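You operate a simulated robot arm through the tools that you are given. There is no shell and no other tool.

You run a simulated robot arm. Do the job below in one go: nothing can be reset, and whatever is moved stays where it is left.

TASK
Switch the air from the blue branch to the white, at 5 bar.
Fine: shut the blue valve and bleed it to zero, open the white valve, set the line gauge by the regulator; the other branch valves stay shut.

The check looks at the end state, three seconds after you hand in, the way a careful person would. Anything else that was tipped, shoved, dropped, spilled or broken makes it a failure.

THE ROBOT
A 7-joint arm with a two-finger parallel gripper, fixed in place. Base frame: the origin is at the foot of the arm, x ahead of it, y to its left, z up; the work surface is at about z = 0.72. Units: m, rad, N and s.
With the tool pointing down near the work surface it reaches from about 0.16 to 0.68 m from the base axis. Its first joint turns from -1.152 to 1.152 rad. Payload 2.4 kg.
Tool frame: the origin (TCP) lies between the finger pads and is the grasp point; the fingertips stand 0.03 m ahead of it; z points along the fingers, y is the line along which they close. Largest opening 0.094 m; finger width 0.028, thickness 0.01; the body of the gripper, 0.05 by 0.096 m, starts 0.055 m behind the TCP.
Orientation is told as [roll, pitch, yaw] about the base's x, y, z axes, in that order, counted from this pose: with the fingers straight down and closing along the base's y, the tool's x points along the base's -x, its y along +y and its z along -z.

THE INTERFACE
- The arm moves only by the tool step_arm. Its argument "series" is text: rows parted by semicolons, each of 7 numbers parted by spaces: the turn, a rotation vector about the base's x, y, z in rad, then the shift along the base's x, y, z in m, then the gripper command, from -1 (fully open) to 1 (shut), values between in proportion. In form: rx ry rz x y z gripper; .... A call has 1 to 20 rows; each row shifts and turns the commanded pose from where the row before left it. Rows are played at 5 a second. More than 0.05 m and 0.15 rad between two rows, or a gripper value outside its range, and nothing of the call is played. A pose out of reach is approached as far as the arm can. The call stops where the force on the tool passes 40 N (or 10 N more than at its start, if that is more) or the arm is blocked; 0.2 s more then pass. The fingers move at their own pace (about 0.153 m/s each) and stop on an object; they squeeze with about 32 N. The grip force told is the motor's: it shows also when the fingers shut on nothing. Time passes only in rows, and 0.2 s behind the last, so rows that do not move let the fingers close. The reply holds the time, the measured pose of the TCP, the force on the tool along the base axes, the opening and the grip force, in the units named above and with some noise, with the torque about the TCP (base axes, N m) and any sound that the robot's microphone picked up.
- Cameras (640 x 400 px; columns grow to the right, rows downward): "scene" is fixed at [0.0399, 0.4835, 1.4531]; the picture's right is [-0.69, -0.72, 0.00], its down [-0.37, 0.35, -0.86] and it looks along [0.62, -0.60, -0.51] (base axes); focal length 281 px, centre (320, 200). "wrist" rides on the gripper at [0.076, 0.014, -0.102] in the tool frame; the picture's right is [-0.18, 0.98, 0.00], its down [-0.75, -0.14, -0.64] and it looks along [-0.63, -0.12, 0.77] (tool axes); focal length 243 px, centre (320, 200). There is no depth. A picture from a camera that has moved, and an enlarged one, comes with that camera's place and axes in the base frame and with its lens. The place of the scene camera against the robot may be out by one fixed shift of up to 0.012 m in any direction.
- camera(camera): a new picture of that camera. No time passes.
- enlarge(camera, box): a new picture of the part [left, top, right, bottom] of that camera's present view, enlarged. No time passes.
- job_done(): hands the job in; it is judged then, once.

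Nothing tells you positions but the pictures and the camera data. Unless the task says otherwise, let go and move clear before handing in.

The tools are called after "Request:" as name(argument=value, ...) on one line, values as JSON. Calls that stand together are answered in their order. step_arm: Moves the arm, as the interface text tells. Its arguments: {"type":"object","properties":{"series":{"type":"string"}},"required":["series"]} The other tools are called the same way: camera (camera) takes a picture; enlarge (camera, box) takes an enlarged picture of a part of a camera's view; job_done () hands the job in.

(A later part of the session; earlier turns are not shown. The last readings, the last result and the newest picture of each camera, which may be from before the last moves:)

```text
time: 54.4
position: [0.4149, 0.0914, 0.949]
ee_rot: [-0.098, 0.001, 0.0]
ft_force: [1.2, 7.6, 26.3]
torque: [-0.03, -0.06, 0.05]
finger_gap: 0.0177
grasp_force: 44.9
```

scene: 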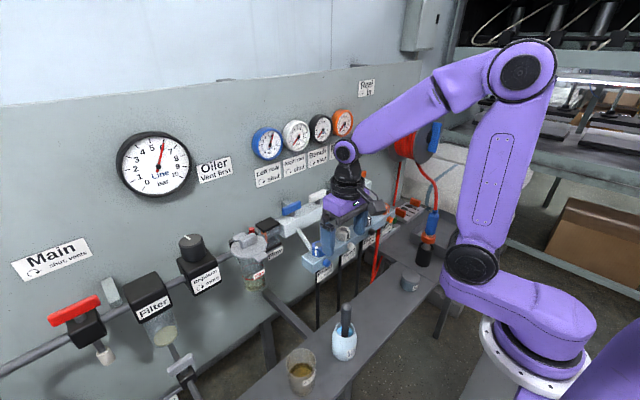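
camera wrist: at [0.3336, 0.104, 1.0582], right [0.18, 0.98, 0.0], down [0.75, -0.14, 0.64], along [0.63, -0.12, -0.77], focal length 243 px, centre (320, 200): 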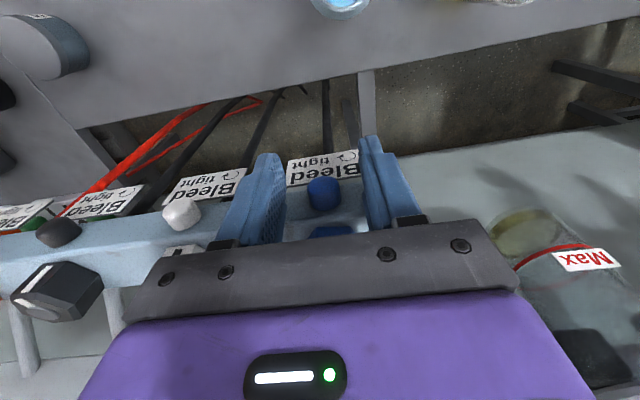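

No resisting torque so far; I'll roll further (to about −0.5 rad) about the nub's axis and watch the gauge and listen.

Request:
step_arm(series="-0.1 0 0 0 0.0013 0.0005 1;-0.1 0 0 0 0.0013 0 1;-0.1 0 0 0 0.0012 -0.0003 1;-0.1 0 0 0 0.0012 -0.0004 1;0 0 0 0 0 0 1")

Request:
enlarge(camera="scene", box=[250, 125, 284, 162])

Request:
enlarge(camera="wrist", box=[230, 140, 430, 265])

Request:
enlarge(camera="scene", box=[270, 190, 390, 285])

```text
time: 55.6
position: [0.4149, 0.0949, 0.9487]
ee_rot: [-0.503, 0.004, -0.002]
ft_force: [1.8, -3.6, -14.4]
torque: [0.01, -0.09, 0.09]
finger_gap: 0.0177
grasp_force: 45.3
```

```text
10.81 times, centred on (267, 144) of scene
camera zoom: at [0.0401, 0.4835, 1.4531], right [-0.69, -0.72, 0.0], down [-0.37, 0.35, -0.86], along [0.62, -0.6, -0.51], focal length 3034 px, centre (893, 811)
```

zoom: 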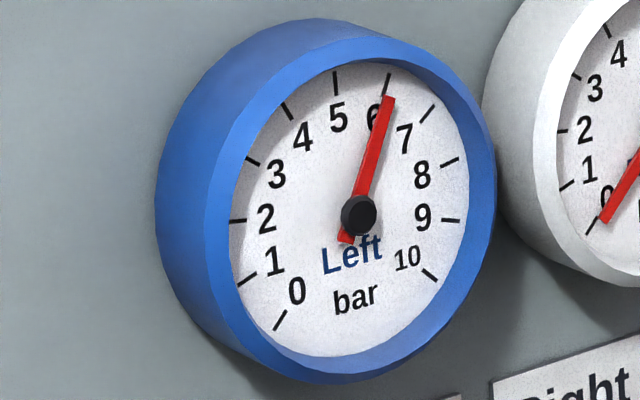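

```text
3.20 times, centred on (330, 202) of wrist
camera zoom: at [0.3386, 0.1565, 1.0334], right [0.18, 0.86, -0.47], down [0.76, 0.18, 0.63], along [0.63, -0.47, -0.62], focal length 776 px, centre (288, 192)
```

zoom: 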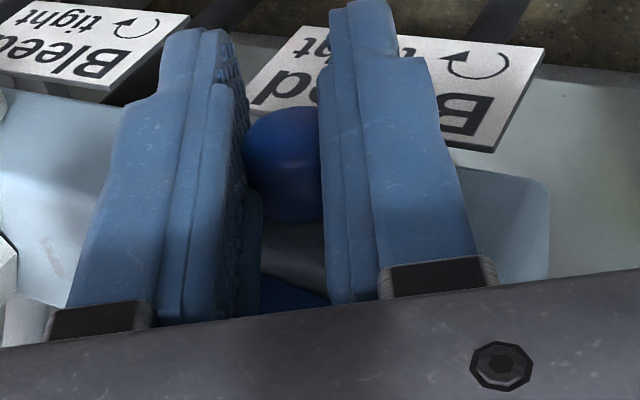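

```text
4.21 times, centred on (330, 238) of scene
camera zoom: at [0.0401, 0.4835, 1.4531], right [-0.69, -0.72, 0.0], down [-0.37, 0.35, -0.86], along [0.62, -0.6, -0.51], focal length 1182 px, centre (278, 42)
```

zoom: 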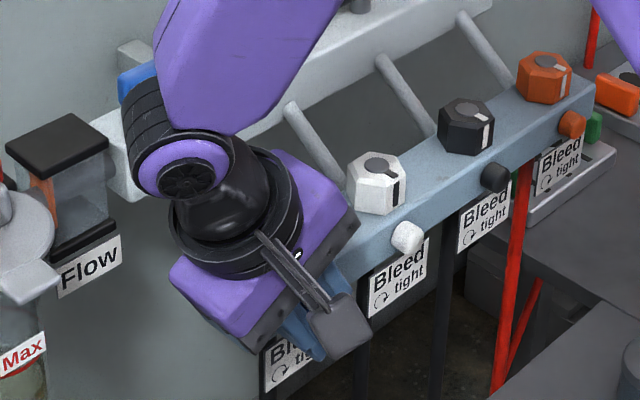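

The nub gives no torque and the gauge hasn't moved at −0.5 rad. It may need more turn, so I'll release, swing back to +0.35 rad, regrip and take a longer stroke.

Request:
step_arm(series="0 0 0 0 0 0 0.3;0 0 0 0 0 0 0.3;0.14 0 0 0 -0.0016 0.0008 0.3;0.14 0 0 0 -0.0017 0.0004 0.3;0.14 0 0 0 -0.0017 0 0.3;0.14 0 0 0 -0.0017 0 0.3;0.14 0 0 0 -0.0017 0 0.3;0.15 0 0 0 -0.0016 -0.0004 0.3;0 0 0 0 0 0 0.3")

Request:
camera(camera="wrist")

Request:
enlarge(camera="scene", box=[270, 190, 390, 285])

```text
time: 57.6
position: [0.4139, 0.0848, 0.9495]
ee_rot: [0.352, 0.002, 0.0]
ft_force: [0.5, 1.1, 0.5]
torque: [0.03, 0.01, -0.01]
finger_gap: 0.033
grasp_force: 0.0
```

```text
taken
camera wrist: at [0.3381, 0.063, 1.0527], right [0.18, 0.92, 0.34], down [0.76, -0.35, 0.55], along [0.63, 0.15, -0.76], focal length 243 px, centre (320, 200)
```

wrist: 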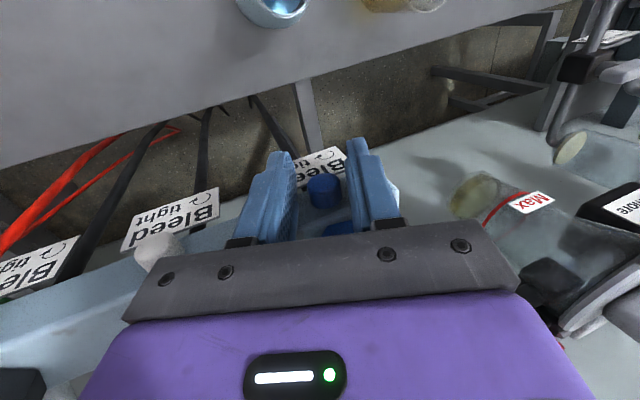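

```text
4.21 times, centred on (330, 238) of scene
camera zoom: at [0.0399, 0.4835, 1.4531], right [-0.69, -0.72, 0.0], down [-0.37, 0.35, -0.86], along [0.62, -0.6, -0.51], focal length 1182 px, centre (278, 42)
```

zoom: 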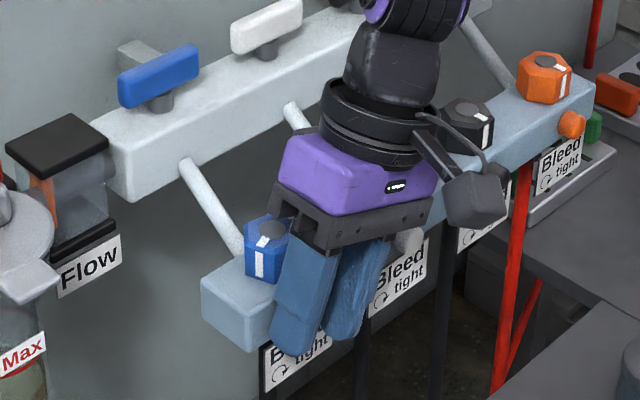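

Request:
enlarge(camera="wrist", box=[290, 160, 360, 220])

Request:
step_arm(series="0 0 0 0 0 0 0.6;0 0 0 0 0 0 1;0 0 0 0 0 0 1;0 0 0 0 0 0 1")

Request:
step_arm(series="-0.12 0 0 0 0.0015 0.0003 1")

Request:
step_arm(series="-0.12 0 0 0 0.0015 0.0002 1")

Request:
step_arm(series="-0.12 0 0 0 0.0015 0 1")

```text
6.67 times, centred on (325, 190) of wrist
camera zoom: at [0.3381, 0.063, 1.0527], right [0.18, 0.92, 0.34], down [0.76, -0.35, 0.55], along [0.63, 0.15, -0.76], focal length 1618 px, centre (287, 267)
```

zoom: 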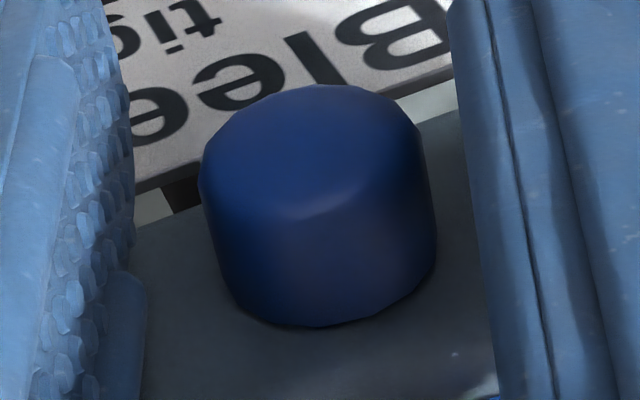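

```text
time: 58.6
position: [0.4142, 0.0868, 0.9494]
ee_rot: [0.349, 0.003, 0.001]
ft_force: [0.7, 6.3, 5.1]
torque: [0.11, -0.07, 0.09]
finger_gap: 0.0163
grasp_force: 44.8
```

```text
time: 59.0
position: [0.4145, 0.0879, 0.9499]
ee_rot: [0.23, 0.003, 0.002]
ft_force: [-0.1, 11.1, 6.8]
torque: [0.04, 0.24, 0.23]
finger_gap: 0.0171
grasp_force: 45.3
```

```text
time: 59.4
position: [0.4143, 0.0883, 0.9503]
ee_rot: [0.111, 0.001, 0.0]
ft_force: [-0.7, 10.7, 4.1]
torque: [0.24, 0.09, 0.17]
finger_gap: 0.0177
grasp_force: 44.7
```

```text
time: 59.8
position: [0.4151, 0.0893, 0.949]
ee_rot: [-0.01, 0.002, -0.002]
ft_force: [0.1, 7.0, 0.2]
torque: [0.13, -0.02, 0.05]
finger_gap: 0.0165
grasp_force: 45.4
```

The nub's width varies as I roll and there's no resisting torque or effect, so it looks like a plain fixed nozzle. I'll leave it and go on to steps that will also tell me more: opening the white valve and watching how the gauges respond.

Request:
step_arm(series="0 0 0 0 0 0 0.3;0 0 0 0 0 0 0;0 0 0 -0.01 0 0 0;0 0 0 -0.02 0 0 -0.2;0 0 0 0 0 0.04 -0.2;0 0 0 0 0 0.045 -0.2;0 0 0 0 0 0.045 -0.2;0 0 0 0 0 0.03 -0.2;0 0 0 0 0 0 -0.2")

Request:
enlarge(camera="wrist", box=[230, 100, 430, 225])

Request:
enlarge(camera="scene", box=[270, 200, 390, 275])

```text
time: 61.8
position: [0.3851, 0.0902, 1.1116]
ee_rot: [-0.011, 0.003, 0.001]
ft_force: [0.9, 0.3, -0.5]
torque: [0.01, -0.03, 0.0]
finger_gap: 0.0564
grasp_force: 0.0
```

```text
3.20 times, centred on (330, 162) of wrist
camera zoom: at [0.3086, 0.1059, 1.2151], right [0.18, 0.98, -0.01], down [0.76, -0.13, 0.64], along [0.63, -0.13, -0.77], focal length 776 px, centre (288, 320)
```

zoom: 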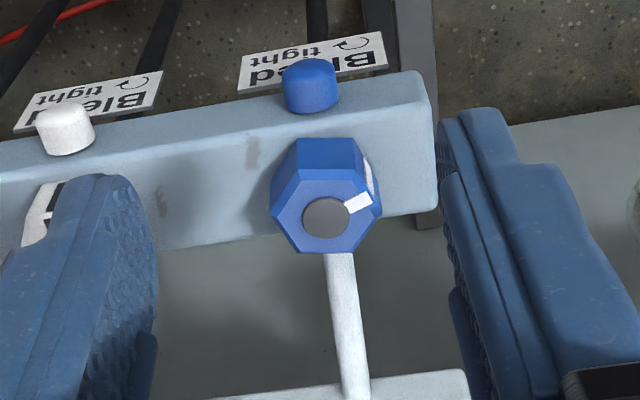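

```text
5.33 times, centred on (330, 238) of scene
camera zoom: at [0.0398, 0.4835, 1.4531], right [-0.69, -0.72, 0.0], down [-0.37, 0.35, -0.86], along [0.62, -0.6, -0.51], focal length 1497 px, centre (267, 0)
```

zoom: 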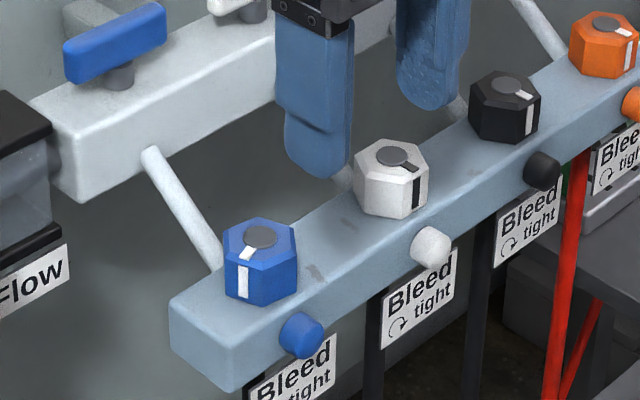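

The blue hex is still at its clockwise end. Next I'll go to the white lever at about (0.5625, −0.0065), with yaw −90° to close across it.

Request:
step_arm(series="0.011 0 0 0 0 0.005 -0.2;0 0 -0.131 0.0147 -0.008 0 -0.2;0 0 -0.131 0.0147 -0.008 0 -0.2;0 0 -0.131 0.0147 -0.008 0 -0.2;0 0 -0.131 0.0147 -0.008 0 -0.2;0 0 -0.131 0.0147 -0.008 0 -0.2;0 0 -0.131 0.0147 -0.008 0 -0.2;0 0 -0.131 0.0147 -0.008 0 -0.2;0 0 -0.131 0.0147 -0.008 0 -0.2;0 0 -0.131 0.0147 -0.008 0 -0.2;0 0 -0.131 0.0147 -0.008 0 -0.2;0 0 -0.131 0.0147 -0.008 0 -0.2;0 0 -0.13 0.0147 -0.008 0 -0.2;0 0 0 0 0 0 -0.2")

Request:
camera(camera="wrist")

Request:
enlarge(camera="scene", box=[240, 120, 400, 240])

```text
time: 64.8
position: [0.5608, -0.0071, 1.1161]
ee_rot: [-0.001, 0.004, -1.574]
ft_force: [-0.8, 0.5, 0.4]
torque: [-0.01, 0.01, 0.02]
finger_gap: 0.0563
grasp_force: 0.1
```

```text
taken
camera wrist: at [0.5748, 0.0686, 1.2199], right [0.98, -0.19, 0.0], down [-0.14, -0.75, 0.64], along [-0.12, -0.63, -0.77], focal length 243 px, centre (320, 200)
```

wrist: 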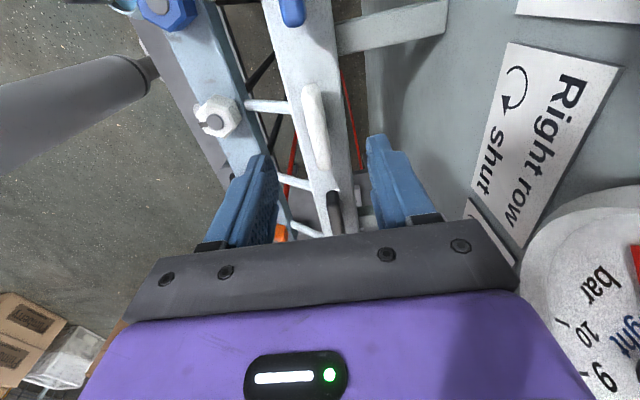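

```text
3.33 times, centred on (320, 180) of scene
camera zoom: at [0.0399, 0.4835, 1.4531], right [-0.69, -0.72, 0.0], down [-0.37, 0.35, -0.86], along [0.62, -0.6, -0.51], focal length 936 px, centre (320, 267)
```

zoom: 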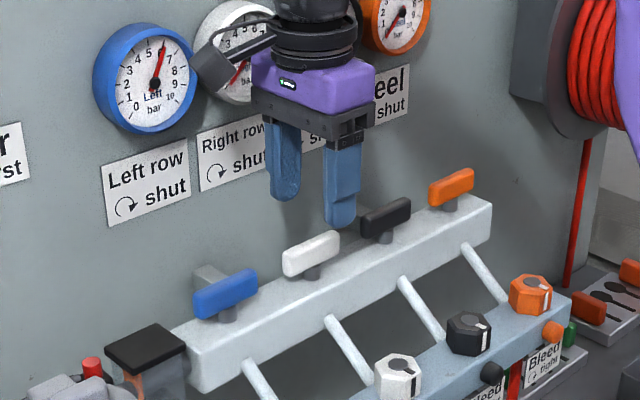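

I'm above the white lever, squarely across it. I'll descend and grip.

Request:
step_arm(series="0 0 0 -0.001 0 -0.025 -0.2;0 0 0 0 0.0005 -0.02 -0.2;0 0 0 0 0 -0.015 -0.2;0 0 0 0 0 0 -0.2;0 0 0 0 0 0 0.4;0 0 0 0 0 0 1;0 0 0 0 0 0 1;0 0 0 0 0 0 1")

Request:
enlarge(camera="wrist", box=[200, 60, 440, 260])

```text
time: 66.6
position: [0.5601, -0.0042, 1.0552]
ee_rot: [0.001, 0.004, -1.573]
ft_force: [-4.7, 1.2, -1.9]
torque: [-0.09, 0.02, 0.02]
finger_gap: 0.0174
grasp_force: 45.1
```

```text
2.00 times, centred on (320, 160) of wrist
camera zoom: at [0.5739, 0.0713, 1.1589], right [0.98, -0.18, 0.0], down [-0.14, -0.76, 0.64], along [-0.12, -0.63, -0.77], focal length 485 px, centre (320, 280)
```

zoom: 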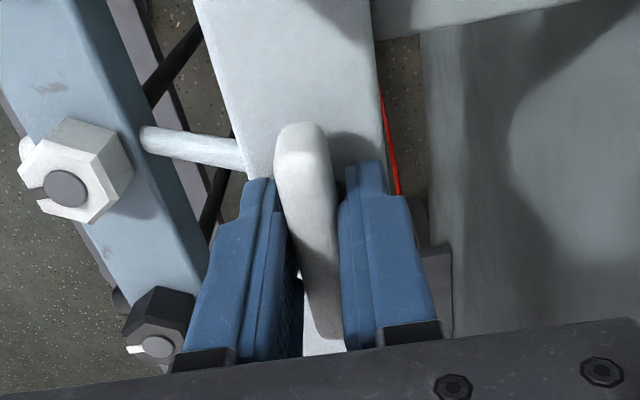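

The white lever is gripped. I'll turn it anticlockwise in steps, listening and watching its gauge.

Request:
step_arm(series="0 0 0.12 -0.0002 0 0 1;0 0 0.12 -0.0002 -0.0001 0 1;0 0 0.12 -0.0002 -0.0001 0 1;0 0 0.12 -0.0001 -0.0001 0 1;0 0 0 0 0 0 1")

Request:
enlarge(camera="scene", box=[240, 120, 400, 240])

```text
time: 67.8
position: [0.5598, -0.0047, 1.055]
ee_rot: [-0.002, 0.004, -1.088]
ft_force: [-2.6, 9.1, -12.9]
torque: [-1.07, -0.59, 0.01]
finger_gap: 0.0175
grasp_force: 45.1
```

```text
3.33 times, centred on (320, 180) of scene
camera zoom: at [0.04, 0.4839, 1.453], right [-0.69, -0.72, 0.0], down [-0.37, 0.35, -0.86], along [0.62, -0.6, -0.51], focal length 936 px, centre (320, 267)
```

zoom: 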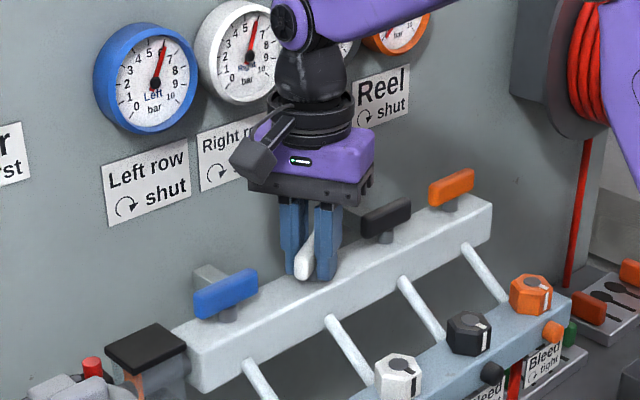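

The white gauge has already risen to about 6, so the lever logic is as expected. I'll finish the quarter turn.

Request:
step_arm(series="0 0 0.12 -0.0001 -0.0001 0 1;0 0 0.12 -0.0001 -0.0001 0 1;0 0 0.12 -0.0001 -0.0002 0 1;0 0 0.12 -0.0001 -0.0002 0 1;0 0 0 0 0 0 1")

Request:
step_arm(series="0 0 0.12 0 -0.0002 0 1;0 0 0.12 0 -0.0002 0 1;0 0 0.12 0 0 0 1;0 0 0.12 0 0 0 1;0 0 0.12 0 0 0 1;0 0 0 0 0 0 1")

Request:
enlarge(camera="scene", box=[240, 120, 400, 240])

```text
time: 69.0
position: [0.5583, -0.0044, 1.0557]
ee_rot: [0.005, 0.005, -0.608]
ft_force: [-1.3, 17.3, -16.2]
torque: [-0.14, -0.26, 0.0]
finger_gap: 0.0176
grasp_force: 45.5
```

```text
time: 70.4
position: [0.5599, -0.0045, 1.0547]
ee_rot: [0.001, 0.004, -0.007]
ft_force: [-1.0, 18.8, -17.6]
torque: [-0.04, 1.18, 0.03]
finger_gap: 0.0174
grasp_force: 44.8
```

```text
3.33 times, centred on (320, 180) of scene
camera zoom: at [0.0402, 0.4841, 1.4529], right [-0.69, -0.72, 0.0], down [-0.37, 0.35, -0.86], along [0.62, -0.6, -0.51], focal length 936 px, centre (320, 267)
```

zoom: 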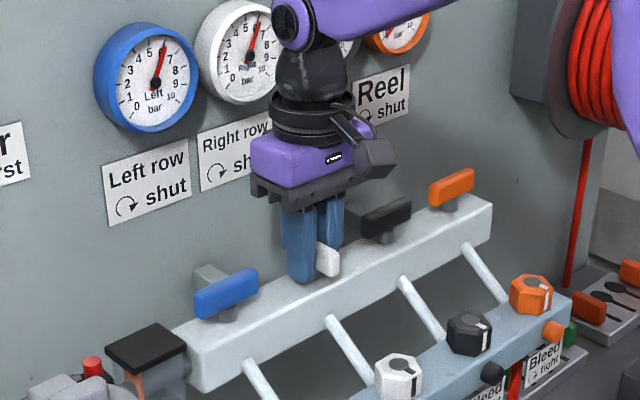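

The white lever now lies along its outlet. I'll nudge to confirm it's on the stop, then release and rise.

Request:
step_arm(series="0 0 0.02 0 0 0 1;0 0 0 0 0 0 1")

Request:
step_arm(series="0 0 -0.013 0 0 0 1;0 0 0 0 0 0 0.3;0 0 0 0 0 0 -0.2;0 0 0 0 0 0 -0.2;0 0 0 0 0 0.03 -0.2;0 0 0 0 0 0.035 -0.2;0 0 0 0 0 0.03 -0.2;0 0 0 0 0 0 -0.2")

Request:
camera(camera="scene")

Request:
enlarge(camera="scene", box=[250, 110, 314, 170])

Request:
enlarge(camera="scene", box=[115, 125, 195, 200])

Request:
enlarge(camera="scene", box=[220, 200, 320, 290])

```text
time: 71.0
position: [0.5596, -0.006, 1.0558]
ee_rot: [0.002, 0.003, 0.012]
ft_force: [1.3, 20.5, -22.4]
torque: [-0.07, 0.54, -0.46]
finger_gap: 0.0173
grasp_force: 45.1
```

```text
time: 72.8
position: [0.5574, -0.0054, 1.1523]
ee_rot: [0.0, 0.003, -0.002]
ft_force: [0.5, 0.1, -0.2]
torque: [-0.03, 0.0, -0.01]
finger_gap: 0.0565
grasp_force: 0.1
```

```text
taken
```

scene: 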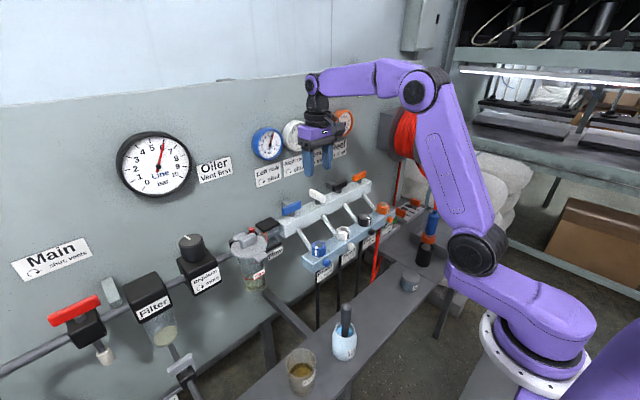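

```text
6.67 times, centred on (282, 140) of scene
camera zoom: at [0.0398, 0.4835, 1.4531], right [-0.69, -0.72, 0.0], down [-0.37, 0.35, -0.86], along [0.62, -0.6, -0.51], focal length 1871 px, centre (573, 600)
```

zoom: 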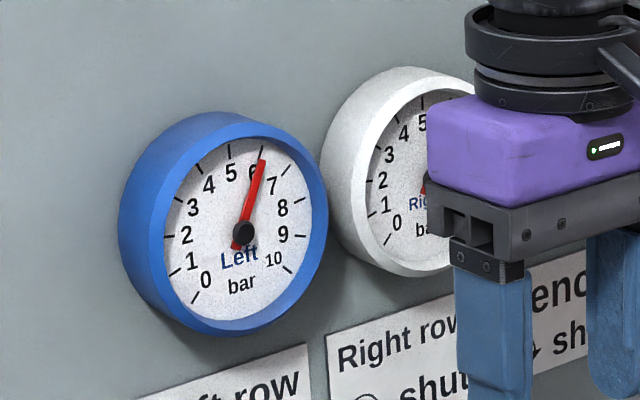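

```text
5.33 times, centred on (155, 162) of scene
camera zoom: at [0.0398, 0.4835, 1.4531], right [-0.69, -0.72, 0.0], down [-0.37, 0.35, -0.86], along [0.62, -0.6, -0.51], focal length 1497 px, centre (1200, 400)
```

zoom: 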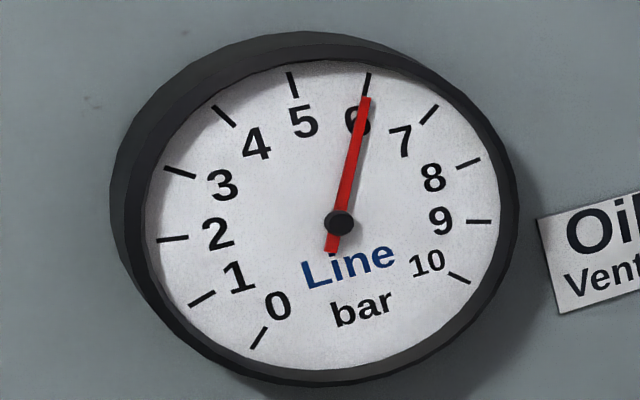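

```text
4.44 times, centred on (270, 245) of scene
camera zoom: at [0.0398, 0.4835, 1.4531], right [-0.69, -0.72, 0.0], down [-0.37, 0.35, -0.86], along [0.62, -0.6, -0.51], focal length 1248 px, centre (542, 0)
```

zoom: 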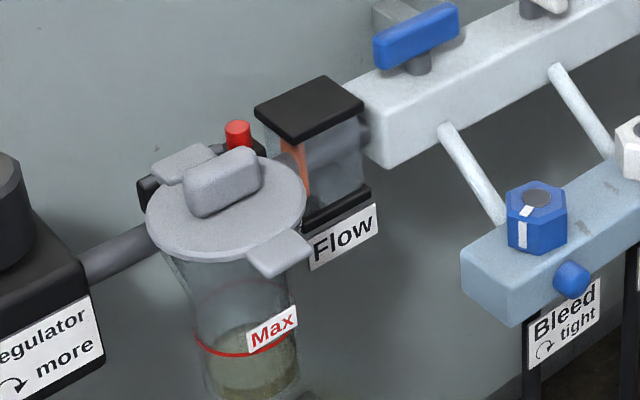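

White is open on its stop and reads 6; no venting, so a bleed with its mark forward is closed. Next I'll go to the regulator (needed anyway), which will also show whether blue is really isolated from the line.

Request:
step_arm(series="0 0 0 0 0.02 0.03 -0.6;0 0 -0.09 0 0.04 0 -1;0 0 -0.09 0 0.04 0 -1;0 0 -0.09 0 0.04 0 -1;0 0 -0.09 0 0.04 0 -1;0 0 -0.09 0 0.04 0 -1;0 0 -0.09 0 0.04 0 -1;0 0 -0.09 0 0.04 0 -1;0 0 -0.09 0 0.04 0 -1;0 0 -0.08 0 0.023 0 -1;0 0 0 0 0 0 -1")

Request:
camera(camera="wrist")

Request:
camera(camera="scene")

```text
time: 75.2
position: [0.5422, 0.3366, 1.1717]
ee_rot: [0.0, 0.004, -0.804]
ft_force: [-0.6, -1.1, 0.0]
torque: [0.0, -0.01, 0.04]
finger_gap: 0.0941
grasp_force: 0.0
out of reach, approached as far as the arm can: row 9, 10
```

```text
taken
camera wrist: at [0.4993, 0.4005, 1.2754], right [0.84, 0.55, 0.0], down [0.42, -0.64, 0.64], along [0.35, -0.54, -0.77], focal length 243 px, centre (320, 200)
```

wrist: 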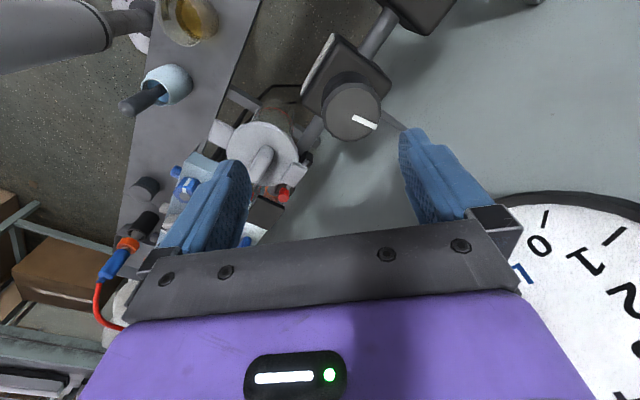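

```text
taken
```

scene: 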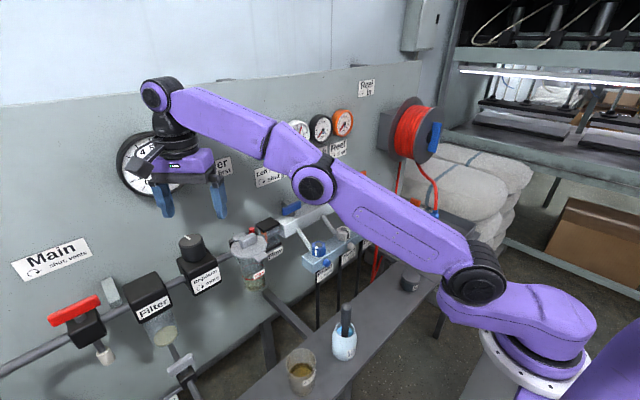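

The regulator knob is at about (0.558, 0.357), top z≈1.085, mark toward the wall; at this height I'm at the edge of reach. Lowering should gain reach, so I'll come down a little and see where I end up.

Request:
step_arm(series="0 0 0 0 0 -0.02 -1;0 0 0 0 0 -0.02 -1;0 0 0 0 0 0 -1")

Request:
enlarge(camera="scene", box=[100, 120, 340, 270])

```text
time: 76.0
position: [0.5427, 0.3364, 1.1313]
ee_rot: [0.002, 0.003, -0.803]
ft_force: [0.2, 0.3, 0.2]
torque: [-0.01, 0.0, 0.02]
finger_gap: 0.0938
grasp_force: 0.0
```

```text
2.67 times, centred on (220, 195) of scene
camera zoom: at [0.0398, 0.4835, 1.4531], right [-0.69, -0.72, 0.0], down [-0.37, 0.35, -0.86], along [0.62, -0.6, -0.51], focal length 748 px, centre (587, 213)
```

zoom: 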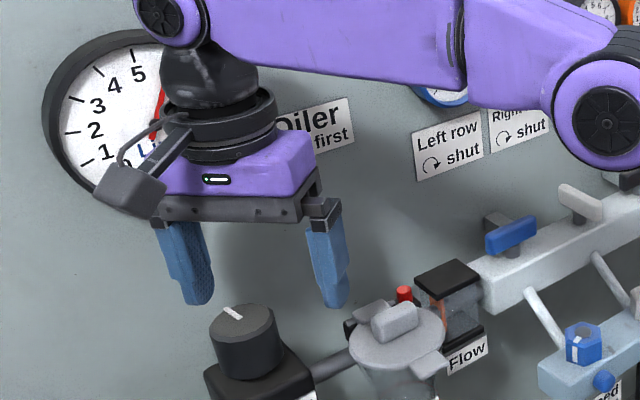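

The commanded pose is clipped to where the arm is. I'll move outward while descending so the knob sits between the fingers.

Request:
step_arm(series="0 0 0 0.006 0.008 -0.02 -1;0 0 0 0.009 0.012 -0.014 -1;0 0 0 0 0 -0.006 -1;0 0 0 0 0 0 -1")

Request:
camera(camera="wrist")

Request:
enlarge(camera="scene", box=[100, 170, 300, 300])

```text
time: 77.0
position: [0.5574, 0.3559, 1.09]
ee_rot: [0.001, 0.002, -0.806]
ft_force: [0.8, -0.7, -0.5]
torque: [0.02, 0.01, -0.01]
finger_gap: 0.0937
grasp_force: 0.1
```

```text
taken
camera wrist: at [0.5141, 0.4205, 1.1939], right [0.84, 0.55, 0.0], down [0.42, -0.64, 0.64], along [0.35, -0.53, -0.77], focal length 243 px, centre (320, 200)
```

wrist: 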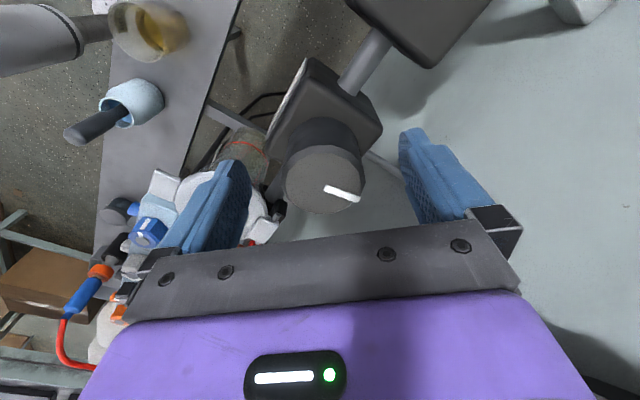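

```text
3.08 times, centred on (200, 235) of scene
camera zoom: at [0.0398, 0.4835, 1.4531], right [-0.69, -0.72, 0.0], down [-0.37, 0.35, -0.86], along [0.62, -0.6, -0.51], focal length 864 px, centre (689, 92)
```

zoom: 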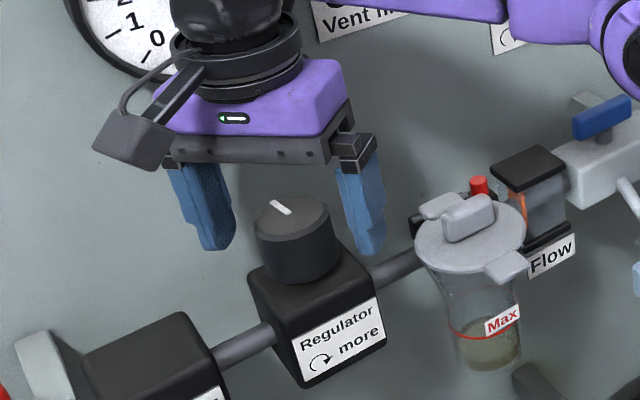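

The knob sits centrally between the fingers. I'll lower a bit more and close on it.

Request:
step_arm(series="0 0 0 0.0005 0.0005 -0.009 -1;0 0 0 0 0 0 -0.6;0 0 0 0 0 0 0;0 0 0 0 0 0 1;0 0 0 0 0 0 1;0 0 0 0 0 0 1")

Request:
enlarge(camera="wrist", box=[220, 80, 460, 280])

```text
time: 78.4
position: [0.5586, 0.3567, 1.0819]
ee_rot: [0.003, 0.004, -0.804]
ft_force: [10.3, 6.7, -4.3]
torque: [0.29, -0.4, 0.06]
finger_gap: 0.0497
grasp_force: 45.3
```

```text
2.00 times, centred on (340, 180) of wrist
camera zoom: at [0.5149, 0.421, 1.1859], right [0.84, 0.55, 0.0], down [0.42, -0.64, 0.64], along [0.35, -0.53, -0.77], focal length 485 px, centre (280, 240)
```

zoom: 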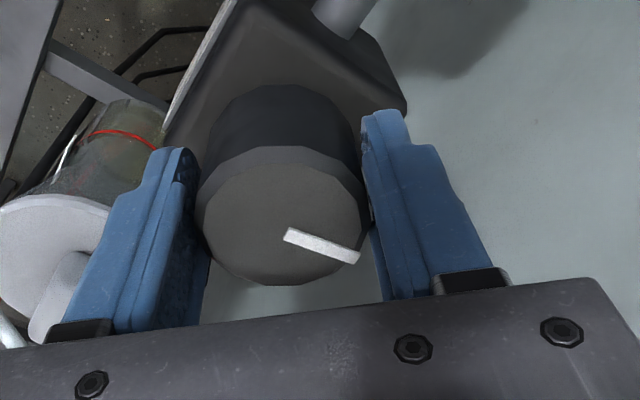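

The knob is held (50 mm). I'll turn it anticlockwise a little and read the line gauge.

Request:
step_arm(series="0 0 0.06 0 0 0 1;0 0 0.06 0 0 0 1;0 0 0 0 0 0 1")

Request:
camera(camera="scene")

Request:
enlarge(camera="wrist", box=[220, 80, 460, 280])

Request:
enlarge(camera="scene", box=[115, 125, 195, 200])

```text
time: 79.2
position: [0.5586, 0.3561, 1.0819]
ee_rot: [0.004, 0.003, -0.686]
ft_force: [15.0, 3.5, 3.8]
torque: [0.47, 0.47, 0.06]
finger_gap: 0.0486
grasp_force: 44.9
```

```text
taken
```

scene: 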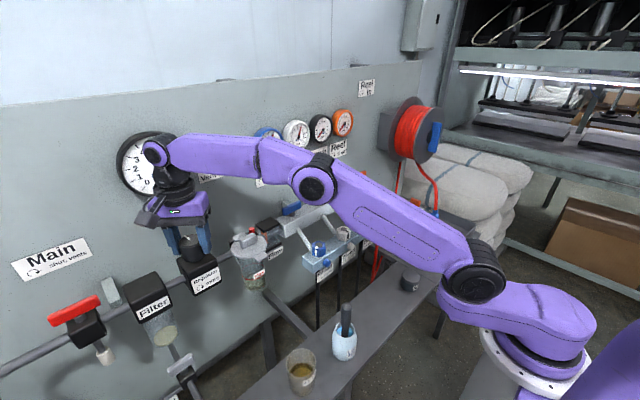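

```text
2.00 times, centred on (340, 180) of wrist
camera zoom: at [0.5086, 0.4144, 1.1859], right [0.76, 0.64, 0.0], down [0.49, -0.59, 0.64], along [0.41, -0.49, -0.77], focal length 485 px, centre (280, 240)
```

zoom: 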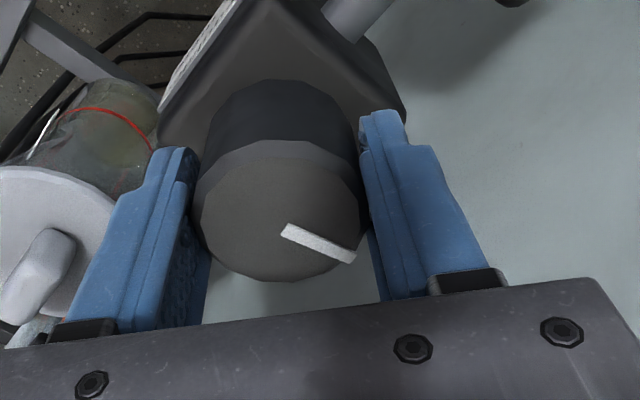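

```text
5.33 times, centred on (155, 162) of scene
camera zoom: at [0.0403, 0.4836, 1.4531], right [-0.69, -0.72, 0.0], down [-0.37, 0.35, -0.86], along [0.62, -0.6, -0.51], focal length 1497 px, centre (1200, 400)
```

zoom: 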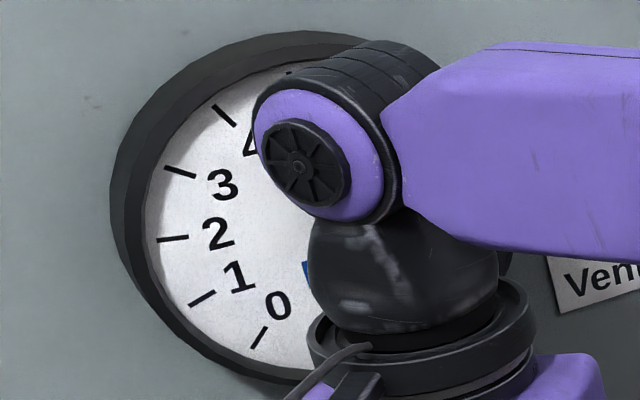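

The arm hides the line gauge needle, but the white gauge follows the line since white is open. I'll zoom there and turn a bit further.

Request:
enlarge(camera="scene", box=[276, 110, 316, 160])

Request:
step_arm(series="0 0 0.06 0 0 0 1;0 0 0.06 0 0 0 1;0 0 0.06 0 0 0 1;0 0 0 0 0 0 1")

Request:
enlarge(camera="wrist", box=[220, 80, 460, 280])

Request:
enlarge(camera="scene", box=[276, 110, 316, 160])

```text
8.00 times, centred on (296, 135) of scene
camera zoom: at [0.0403, 0.4836, 1.4531], right [-0.69, -0.72, 0.0], down [-0.37, 0.35, -0.86], along [0.62, -0.6, -0.51], focal length 2246 px, centre (512, 720)
```

zoom: 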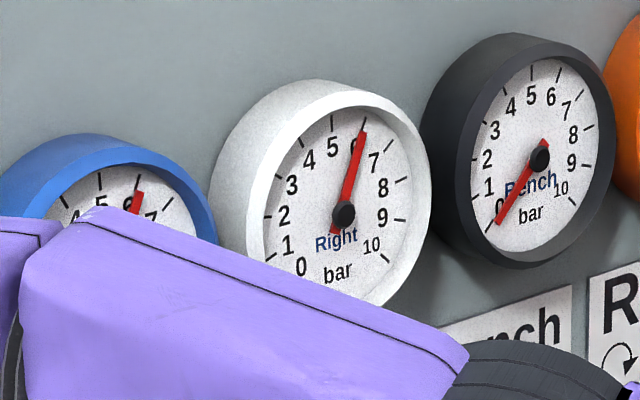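

```text
time: 80.2
position: [0.5596, 0.3565, 1.0819]
ee_rot: [0.004, -0.001, -0.506]
ft_force: [22.8, 1.3, 3.8]
torque: [0.38, 0.87, 0.03]
finger_gap: 0.048
grasp_force: 45.2
```

```text
2.00 times, centred on (340, 180) of wrist
camera zoom: at [0.4986, 0.4043, 1.1858], right [0.64, 0.77, 0.0], down [0.59, -0.49, 0.64], along [0.5, -0.41, -0.77], focal length 485 px, centre (280, 240)
```

zoom: 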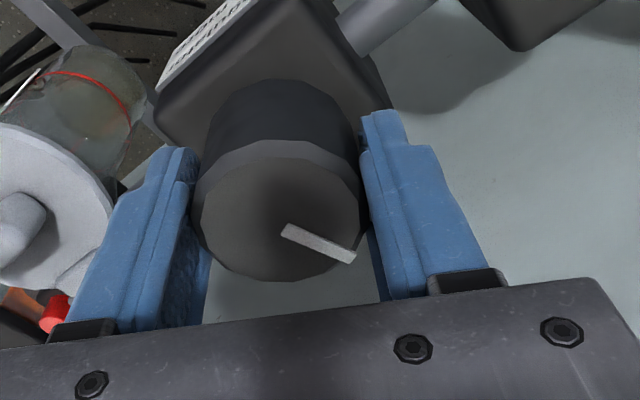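

```text
8.00 times, centred on (296, 135) of scene
camera zoom: at [0.0406, 0.4835, 1.4531], right [-0.69, -0.72, 0.0], down [-0.37, 0.35, -0.86], along [0.62, -0.6, -0.51], focal length 2246 px, centre (512, 720)
```

zoom: 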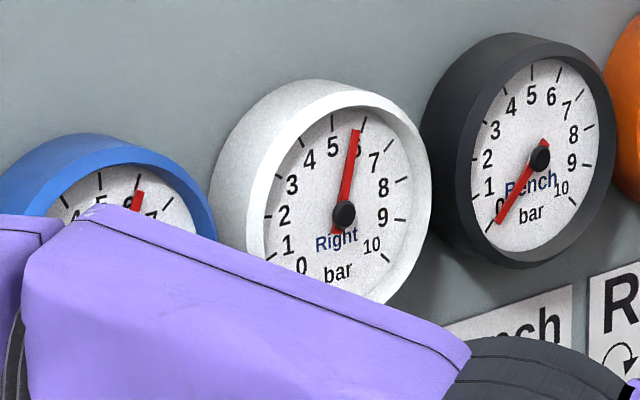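

The regulator responds: white fell slightly from 6 while blue held at 6, so blue is truly isolated with trapped pressure. I'll continue anticlockwise, easing the side force.

Request:
step_arm(series="0 0 0.08 0.0008 0 0 1;0 0 0.08 0.0006 0 0 1;0 0 0.08 0 0 0 1;0 0 0.08 0 0 0 1;0 0 0 0 0 0 1")

Request:
enlarge(camera="wrist", box=[220, 80, 460, 280])

Request:
enlarge(camera="scene", box=[276, 110, 316, 160])

Request:
camera(camera="scene")

```text
time: 81.4
position: [0.5587, 0.3562, 1.0827]
ee_rot: [-0.001, 0.002, -0.184]
ft_force: [11.5, -7.8, 5.8]
torque: [-0.13, -0.54, 0.04]
finger_gap: 0.0482
grasp_force: 45.1
```

```text
2.00 times, centred on (340, 180) of wrist
camera zoom: at [0.4864, 0.3829, 1.1859], right [0.36, 0.93, 0.0], down [0.72, -0.28, 0.64], along [0.6, -0.23, -0.77], focal length 485 px, centre (280, 240)
```

zoom: 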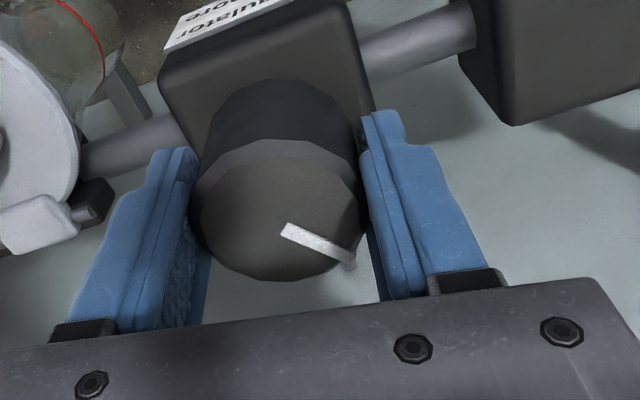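

```text
8.00 times, centred on (296, 135) of scene
camera zoom: at [0.0401, 0.4832, 1.4532], right [-0.69, -0.72, 0.0], down [-0.37, 0.35, -0.86], along [0.62, -0.6, -0.51], focal length 2246 px, centre (512, 720)
```

zoom: 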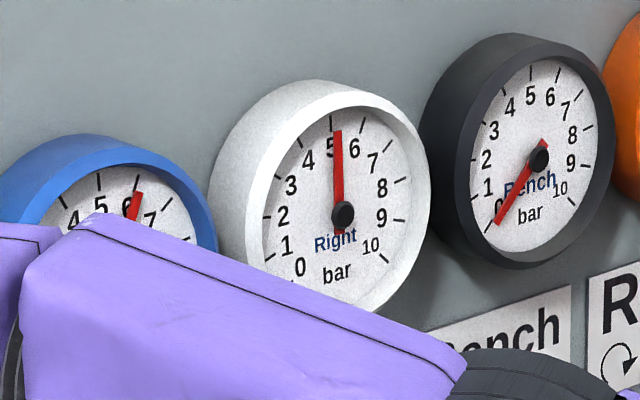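

```text
taken
```

scene: 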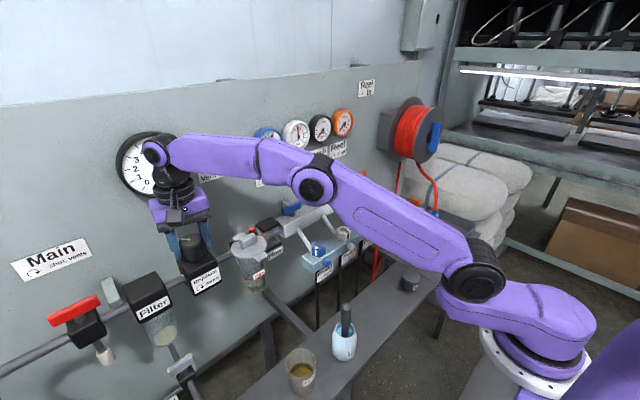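

White (equal to line) reads about 5.1. I'll wait a second for it to settle and read again before the last small turn.

Request:
step_arm(series="0 0 0 0 0 0 1;0 0 0 0 0 0 1;0 0 0 0 0 0 1;0 0 0 0 0 0 1")

Request:
enlarge(camera="scene", box=[280, 115, 312, 150])

```text
time: 82.4
position: [0.5588, 0.3557, 1.0816]
ee_rot: [-0.002, 0.004, -0.186]
ft_force: [11.2, -10.0, 6.6]
torque: [-0.27, 0.33, 0.0]
finger_gap: 0.048
grasp_force: 45.1
```

```text
11.43 times, centred on (296, 132) of scene
camera zoom: at [0.0401, 0.4832, 1.4532], right [-0.69, -0.72, 0.0], down [-0.37, 0.35, -0.86], along [0.62, -0.59, -0.51], focal length 3208 px, centre (594, 971)
```

zoom: 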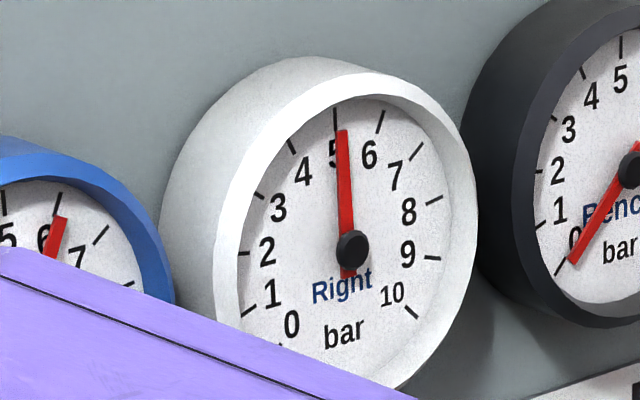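

Allowing for parallax (blue at 6.0 reads about 6.1 here), the line is about 5.03. I'll turn a hair more, release, and clear the view to read the line gauge properly.

Request:
step_arm(series="0 0 0.02 0 0 0 1;0 0 0 0 0 0 1;0 0 0 0 0 0 0.4;0 0 0 0 0 0 -0.4;0 0 0 0 0 0 -1;0 0 0 0 0 0 -1;0 0 0 0 0 0.02 -1;0 0 0 -0.01 -0.01 0.03 -1;0 0 0 -0.02 -0.02 0.03 -1;0 0 0 -0.03 -0.03 0 -1;0 0 0 -0.03 -0.03 0 -1;0 0 0 -0.03 -0.03 0 -1;0 0 0 -0.02 -0.04 0 -1;0 0 0 0 0 0 -1")

Request:
camera(camera="scene")

Request:
enlarge(camera="scene", box=[115, 125, 195, 200])

Request:
enlarge(camera="scene", box=[250, 110, 314, 170])

```text
time: 85.4
position: [0.4207, 0.1965, 1.1601]
ee_rot: [0.002, 0.003, -0.162]
ft_force: [0.2, 0.3, -0.8]
torque: [0.0, -0.01, 0.01]
finger_gap: 0.0942
grasp_force: 0.1
```

```text
taken
```

scene: 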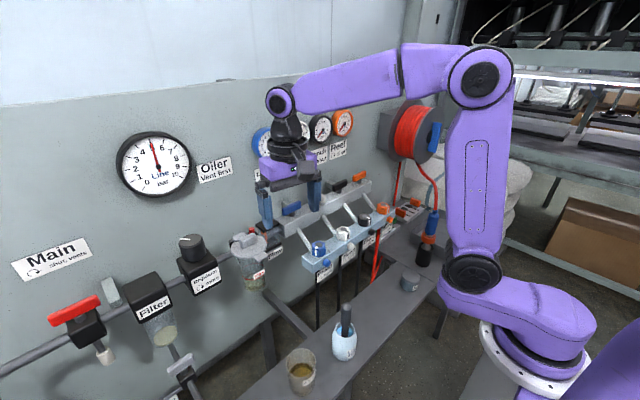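

```text
5.33 times, centred on (155, 162) of scene
camera zoom: at [0.0398, 0.4835, 1.4531], right [-0.69, -0.72, 0.0], down [-0.37, 0.35, -0.86], along [0.62, -0.6, -0.51], focal length 1497 px, centre (1200, 400)
```

zoom: 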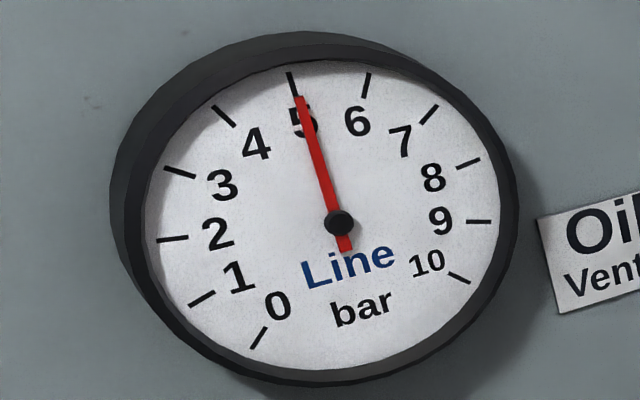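

```text
6.67 times, centred on (282, 140) of scene
camera zoom: at [0.0398, 0.4835, 1.4531], right [-0.69, -0.72, 0.0], down [-0.37, 0.35, -0.86], along [0.62, -0.6, -0.51], focal length 1871 px, centre (573, 600)
```

zoom: 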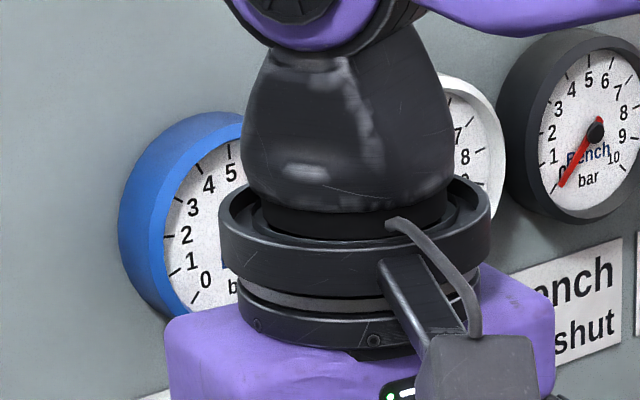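

The line gauge reads 5.0. That leaves the blue bleed. I'll go back to the blue hex (now about 70° clockwise), grip it so that I can make a long anticlockwise stroke, and feel exactly where it stops.

Request:
step_arm(series="0 0 -0.144 0.0031 -0.0097 -0.009 0;0 0 -0.144 0.0031 -0.0097 -0.009 0;0 0 -0.144 0.0031 -0.0097 -0.009 0;0 0 -0.144 0.0031 -0.0097 -0.009 0;0 0 -0.144 0.0031 -0.0097 -0.009 0;0 0 -0.144 0.0031 -0.0097 -0.009 0;0 0 -0.144 0.0031 -0.0097 -0.009 0;0 0 -0.144 0.0031 -0.0097 -0.009 0;0 0 -0.144 0.0031 -0.0097 -0.009 0;0 0 -0.144 0.0031 -0.0097 -0.009 0;0 0 -0.143 0.0028 -0.0095 -0.009 0;0 0 0 0 0 0 0")

Request:
enlarge(camera="wrist", box=[220, 60, 460, 260])

```text
time: 88.0
position: [0.4527, 0.0913, 1.0628]
ee_rot: [0.0, 0.002, -1.749]
ft_force: [0.0, -0.4, 0.4]
torque: [-0.02, 0.02, 0.02]
finger_gap: 0.0469
grasp_force: 0.1
```

```text
2.00 times, centred on (340, 160) of wrist
camera zoom: at [0.479, 0.1614, 1.1672], right [0.93, -0.36, 0.0], down [-0.27, -0.72, 0.64], along [-0.23, -0.6, -0.77], focal length 485 px, centre (280, 280)
```

zoom: 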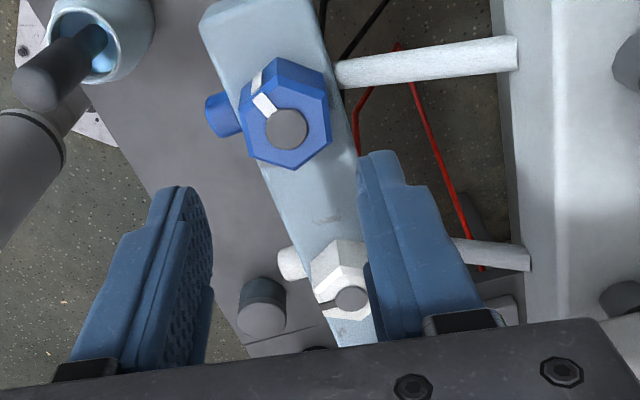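

The hex is right below, between the finger lines. I'll descend and grip it.

Request:
step_arm(series="0 0 0 0.001 -0.0005 -0.03 0;0 0 0 0.0008 -0.0005 -0.03 0;0 0 0 0 0 -0.011 0;0 0 0 0 0 0 0")

Request:
enlarge(camera="wrist", box=[220, 60, 460, 260])

Request:
step_arm(series="0 0 0 0 0 0 0.5;0 0 0 0 0 0 1;0 0 0 0 0 0 1;0 0 0 0 0 0 1")

Request:
enlarge(camera="wrist", box=[220, 60, 460, 260])

```text
time: 89.0
position: [0.4541, 0.0891, 0.9911]
ee_rot: [0.0, 0.001, -1.748]
ft_force: [0.0, 0.4, 0.4]
torque: [-0.01, -0.03, -0.02]
finger_gap: 0.0469
grasp_force: 0.0
```

```text
2.00 times, centred on (340, 160) of wrist
camera zoom: at [0.4812, 0.1615, 1.0952], right [0.94, -0.35, 0.0], down [-0.27, -0.72, 0.64], along [-0.23, -0.6, -0.77], focal length 485 px, centre (280, 280)
```

zoom: 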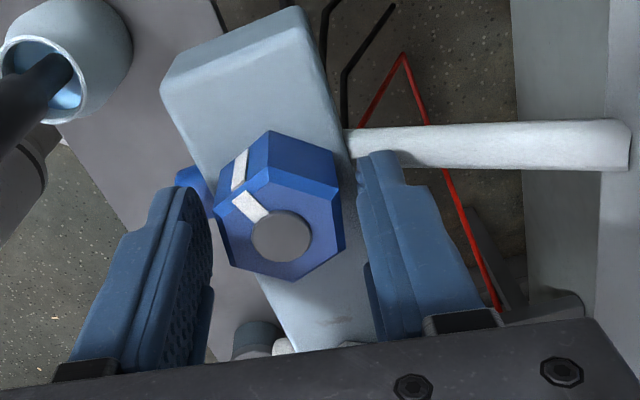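

```text
time: 90.0
position: [0.4541, 0.0895, 0.9912]
ee_rot: [0.002, 0.004, -1.748]
ft_force: [5.9, -1.2, -12.4]
torque: [0.28, -0.32, 0.04]
finger_gap: 0.0347
grasp_force: 45.4
```

```text
2.00 times, centred on (340, 160) of wrist
camera zoom: at [0.4816, 0.1614, 1.0952], right [0.94, -0.35, 0.0], down [-0.27, -0.72, 0.64], along [-0.23, -0.6, -0.77], focal length 485 px, centre (280, 280)
```

zoom: 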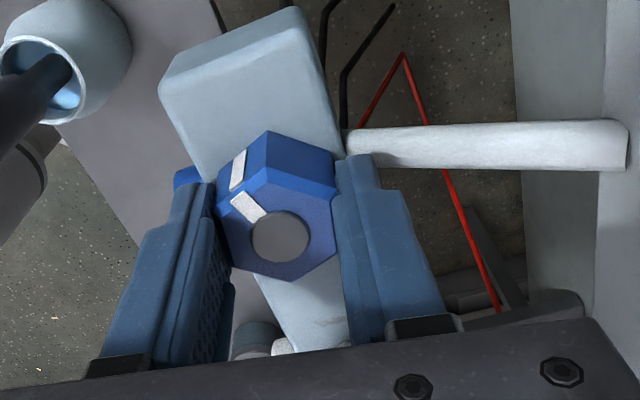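

It's gripped square on the flats. I'll turn anticlockwise about 1.1 rad, nearly back to the starting angle.

Request:
step_arm(series="0 0 0.1 0 0 0 1;0 0 0.1 0 0 0 1;0 0 0.1 0 0 0 1;0 0 0.1 0 0 0 1;0 0 0.1 0 0 0 1;0 0 0.1 0 0 0 1;0 0 0.1 0 0 0 1;0 0 0.1 0 0 0 1;0 0 0.1 0 0 0 1;0 0 0.1 0 0 0 1;0 0 0.1 0 0 0 1;0 0 0 0 0 0 1")

Request:
enlarge(camera="wrist", box=[220, 60, 460, 260])

Request:
enlarge(camera="scene", box=[240, 100, 400, 200])

```text
time: 92.6
position: [0.455, 0.0893, 0.9905]
ee_rot: [0.002, 0.002, -0.642]
ft_force: [16.0, 10.6, -24.3]
torque: [0.04, 0.2, 0.0]
finger_gap: 0.0344
grasp_force: 45.2
```

```text
2.00 times, centred on (340, 160) of wrist
camera zoom: at [0.4024, 0.1461, 1.0953], right [0.74, 0.68, 0.0], down [0.52, -0.57, 0.64], along [0.43, -0.47, -0.77], focal length 485 px, centre (280, 280)
```

zoom: 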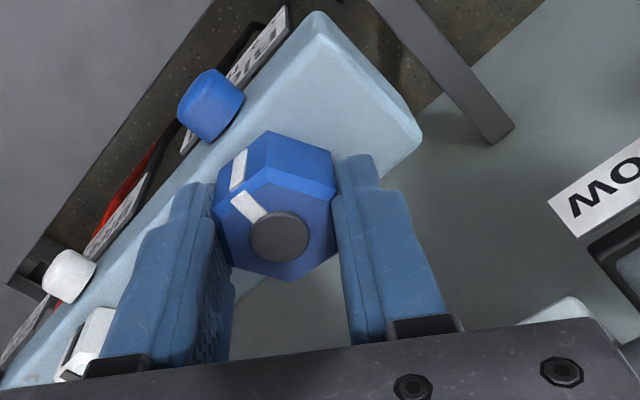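

```text
4.00 times, centred on (320, 150) of scene
camera zoom: at [0.0407, 0.4839, 1.4529], right [-0.69, -0.72, 0.0], down [-0.37, 0.35, -0.86], along [0.62, -0.6, -0.51], focal length 1123 px, centre (320, 400)
```

zoom: 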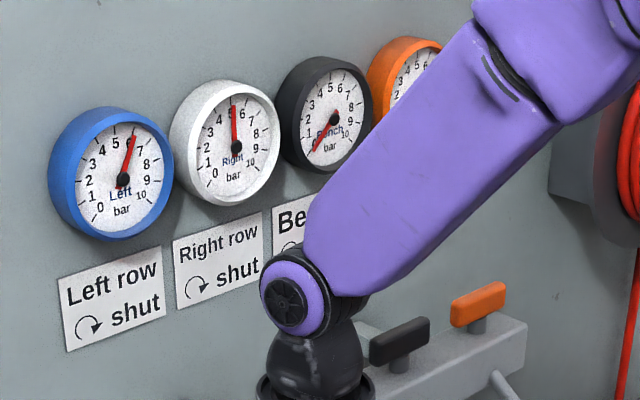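

It came freely round to near the start. Now I'll go on in small steps and feel for the stop.

Request:
step_arm(series="0 0 0.05 0.0005 0.0005 0 1;0 0 0.05 0 0 0 1;0 0 0 0 0 0 1")

Request:
step_arm(series="0 0 0.04 0 0 0 1;0 0 0 0 0 0 1")

Request:
step_arm(series="0 0 0.04 0 0 0 1;0 0 0 0 0 0 1")

Request:
step_arm(series="0 0 0.04 0 0 0 1;0 0 0 0 0 0 1")

```text
time: 93.4
position: [0.4556, 0.0907, 0.9915]
ee_rot: [0.0, 0.004, -0.544]
ft_force: [11.1, 7.1, -28.9]
torque: [-0.26, -0.66, -0.02]
finger_gap: 0.0344
grasp_force: 45.2
```

```text
time: 94.0
position: [0.4552, 0.0895, 0.9919]
ee_rot: [0.001, 0.002, -0.508]
ft_force: [13.3, 5.1, -26.3]
torque: [0.2, 0.14, -0.68]
finger_gap: 0.0347
grasp_force: 44.9
```

```text
time: 94.6
position: [0.4546, 0.0896, 0.9916]
ee_rot: [0.001, 0.004, -0.468]
ft_force: [8.5, 3.9, -13.8]
torque: [0.33, 0.26, -1.39]
finger_gap: 0.0349
grasp_force: 45.4
```

```text
time: 95.2
position: [0.4545, 0.0897, 0.9929]
ee_rot: [0.002, 0.002, -0.428]
ft_force: [7.3, 4.0, -8.8]
torque: [0.28, 0.37, -1.45]
finger_gap: 0.0355
grasp_force: 45.1
```

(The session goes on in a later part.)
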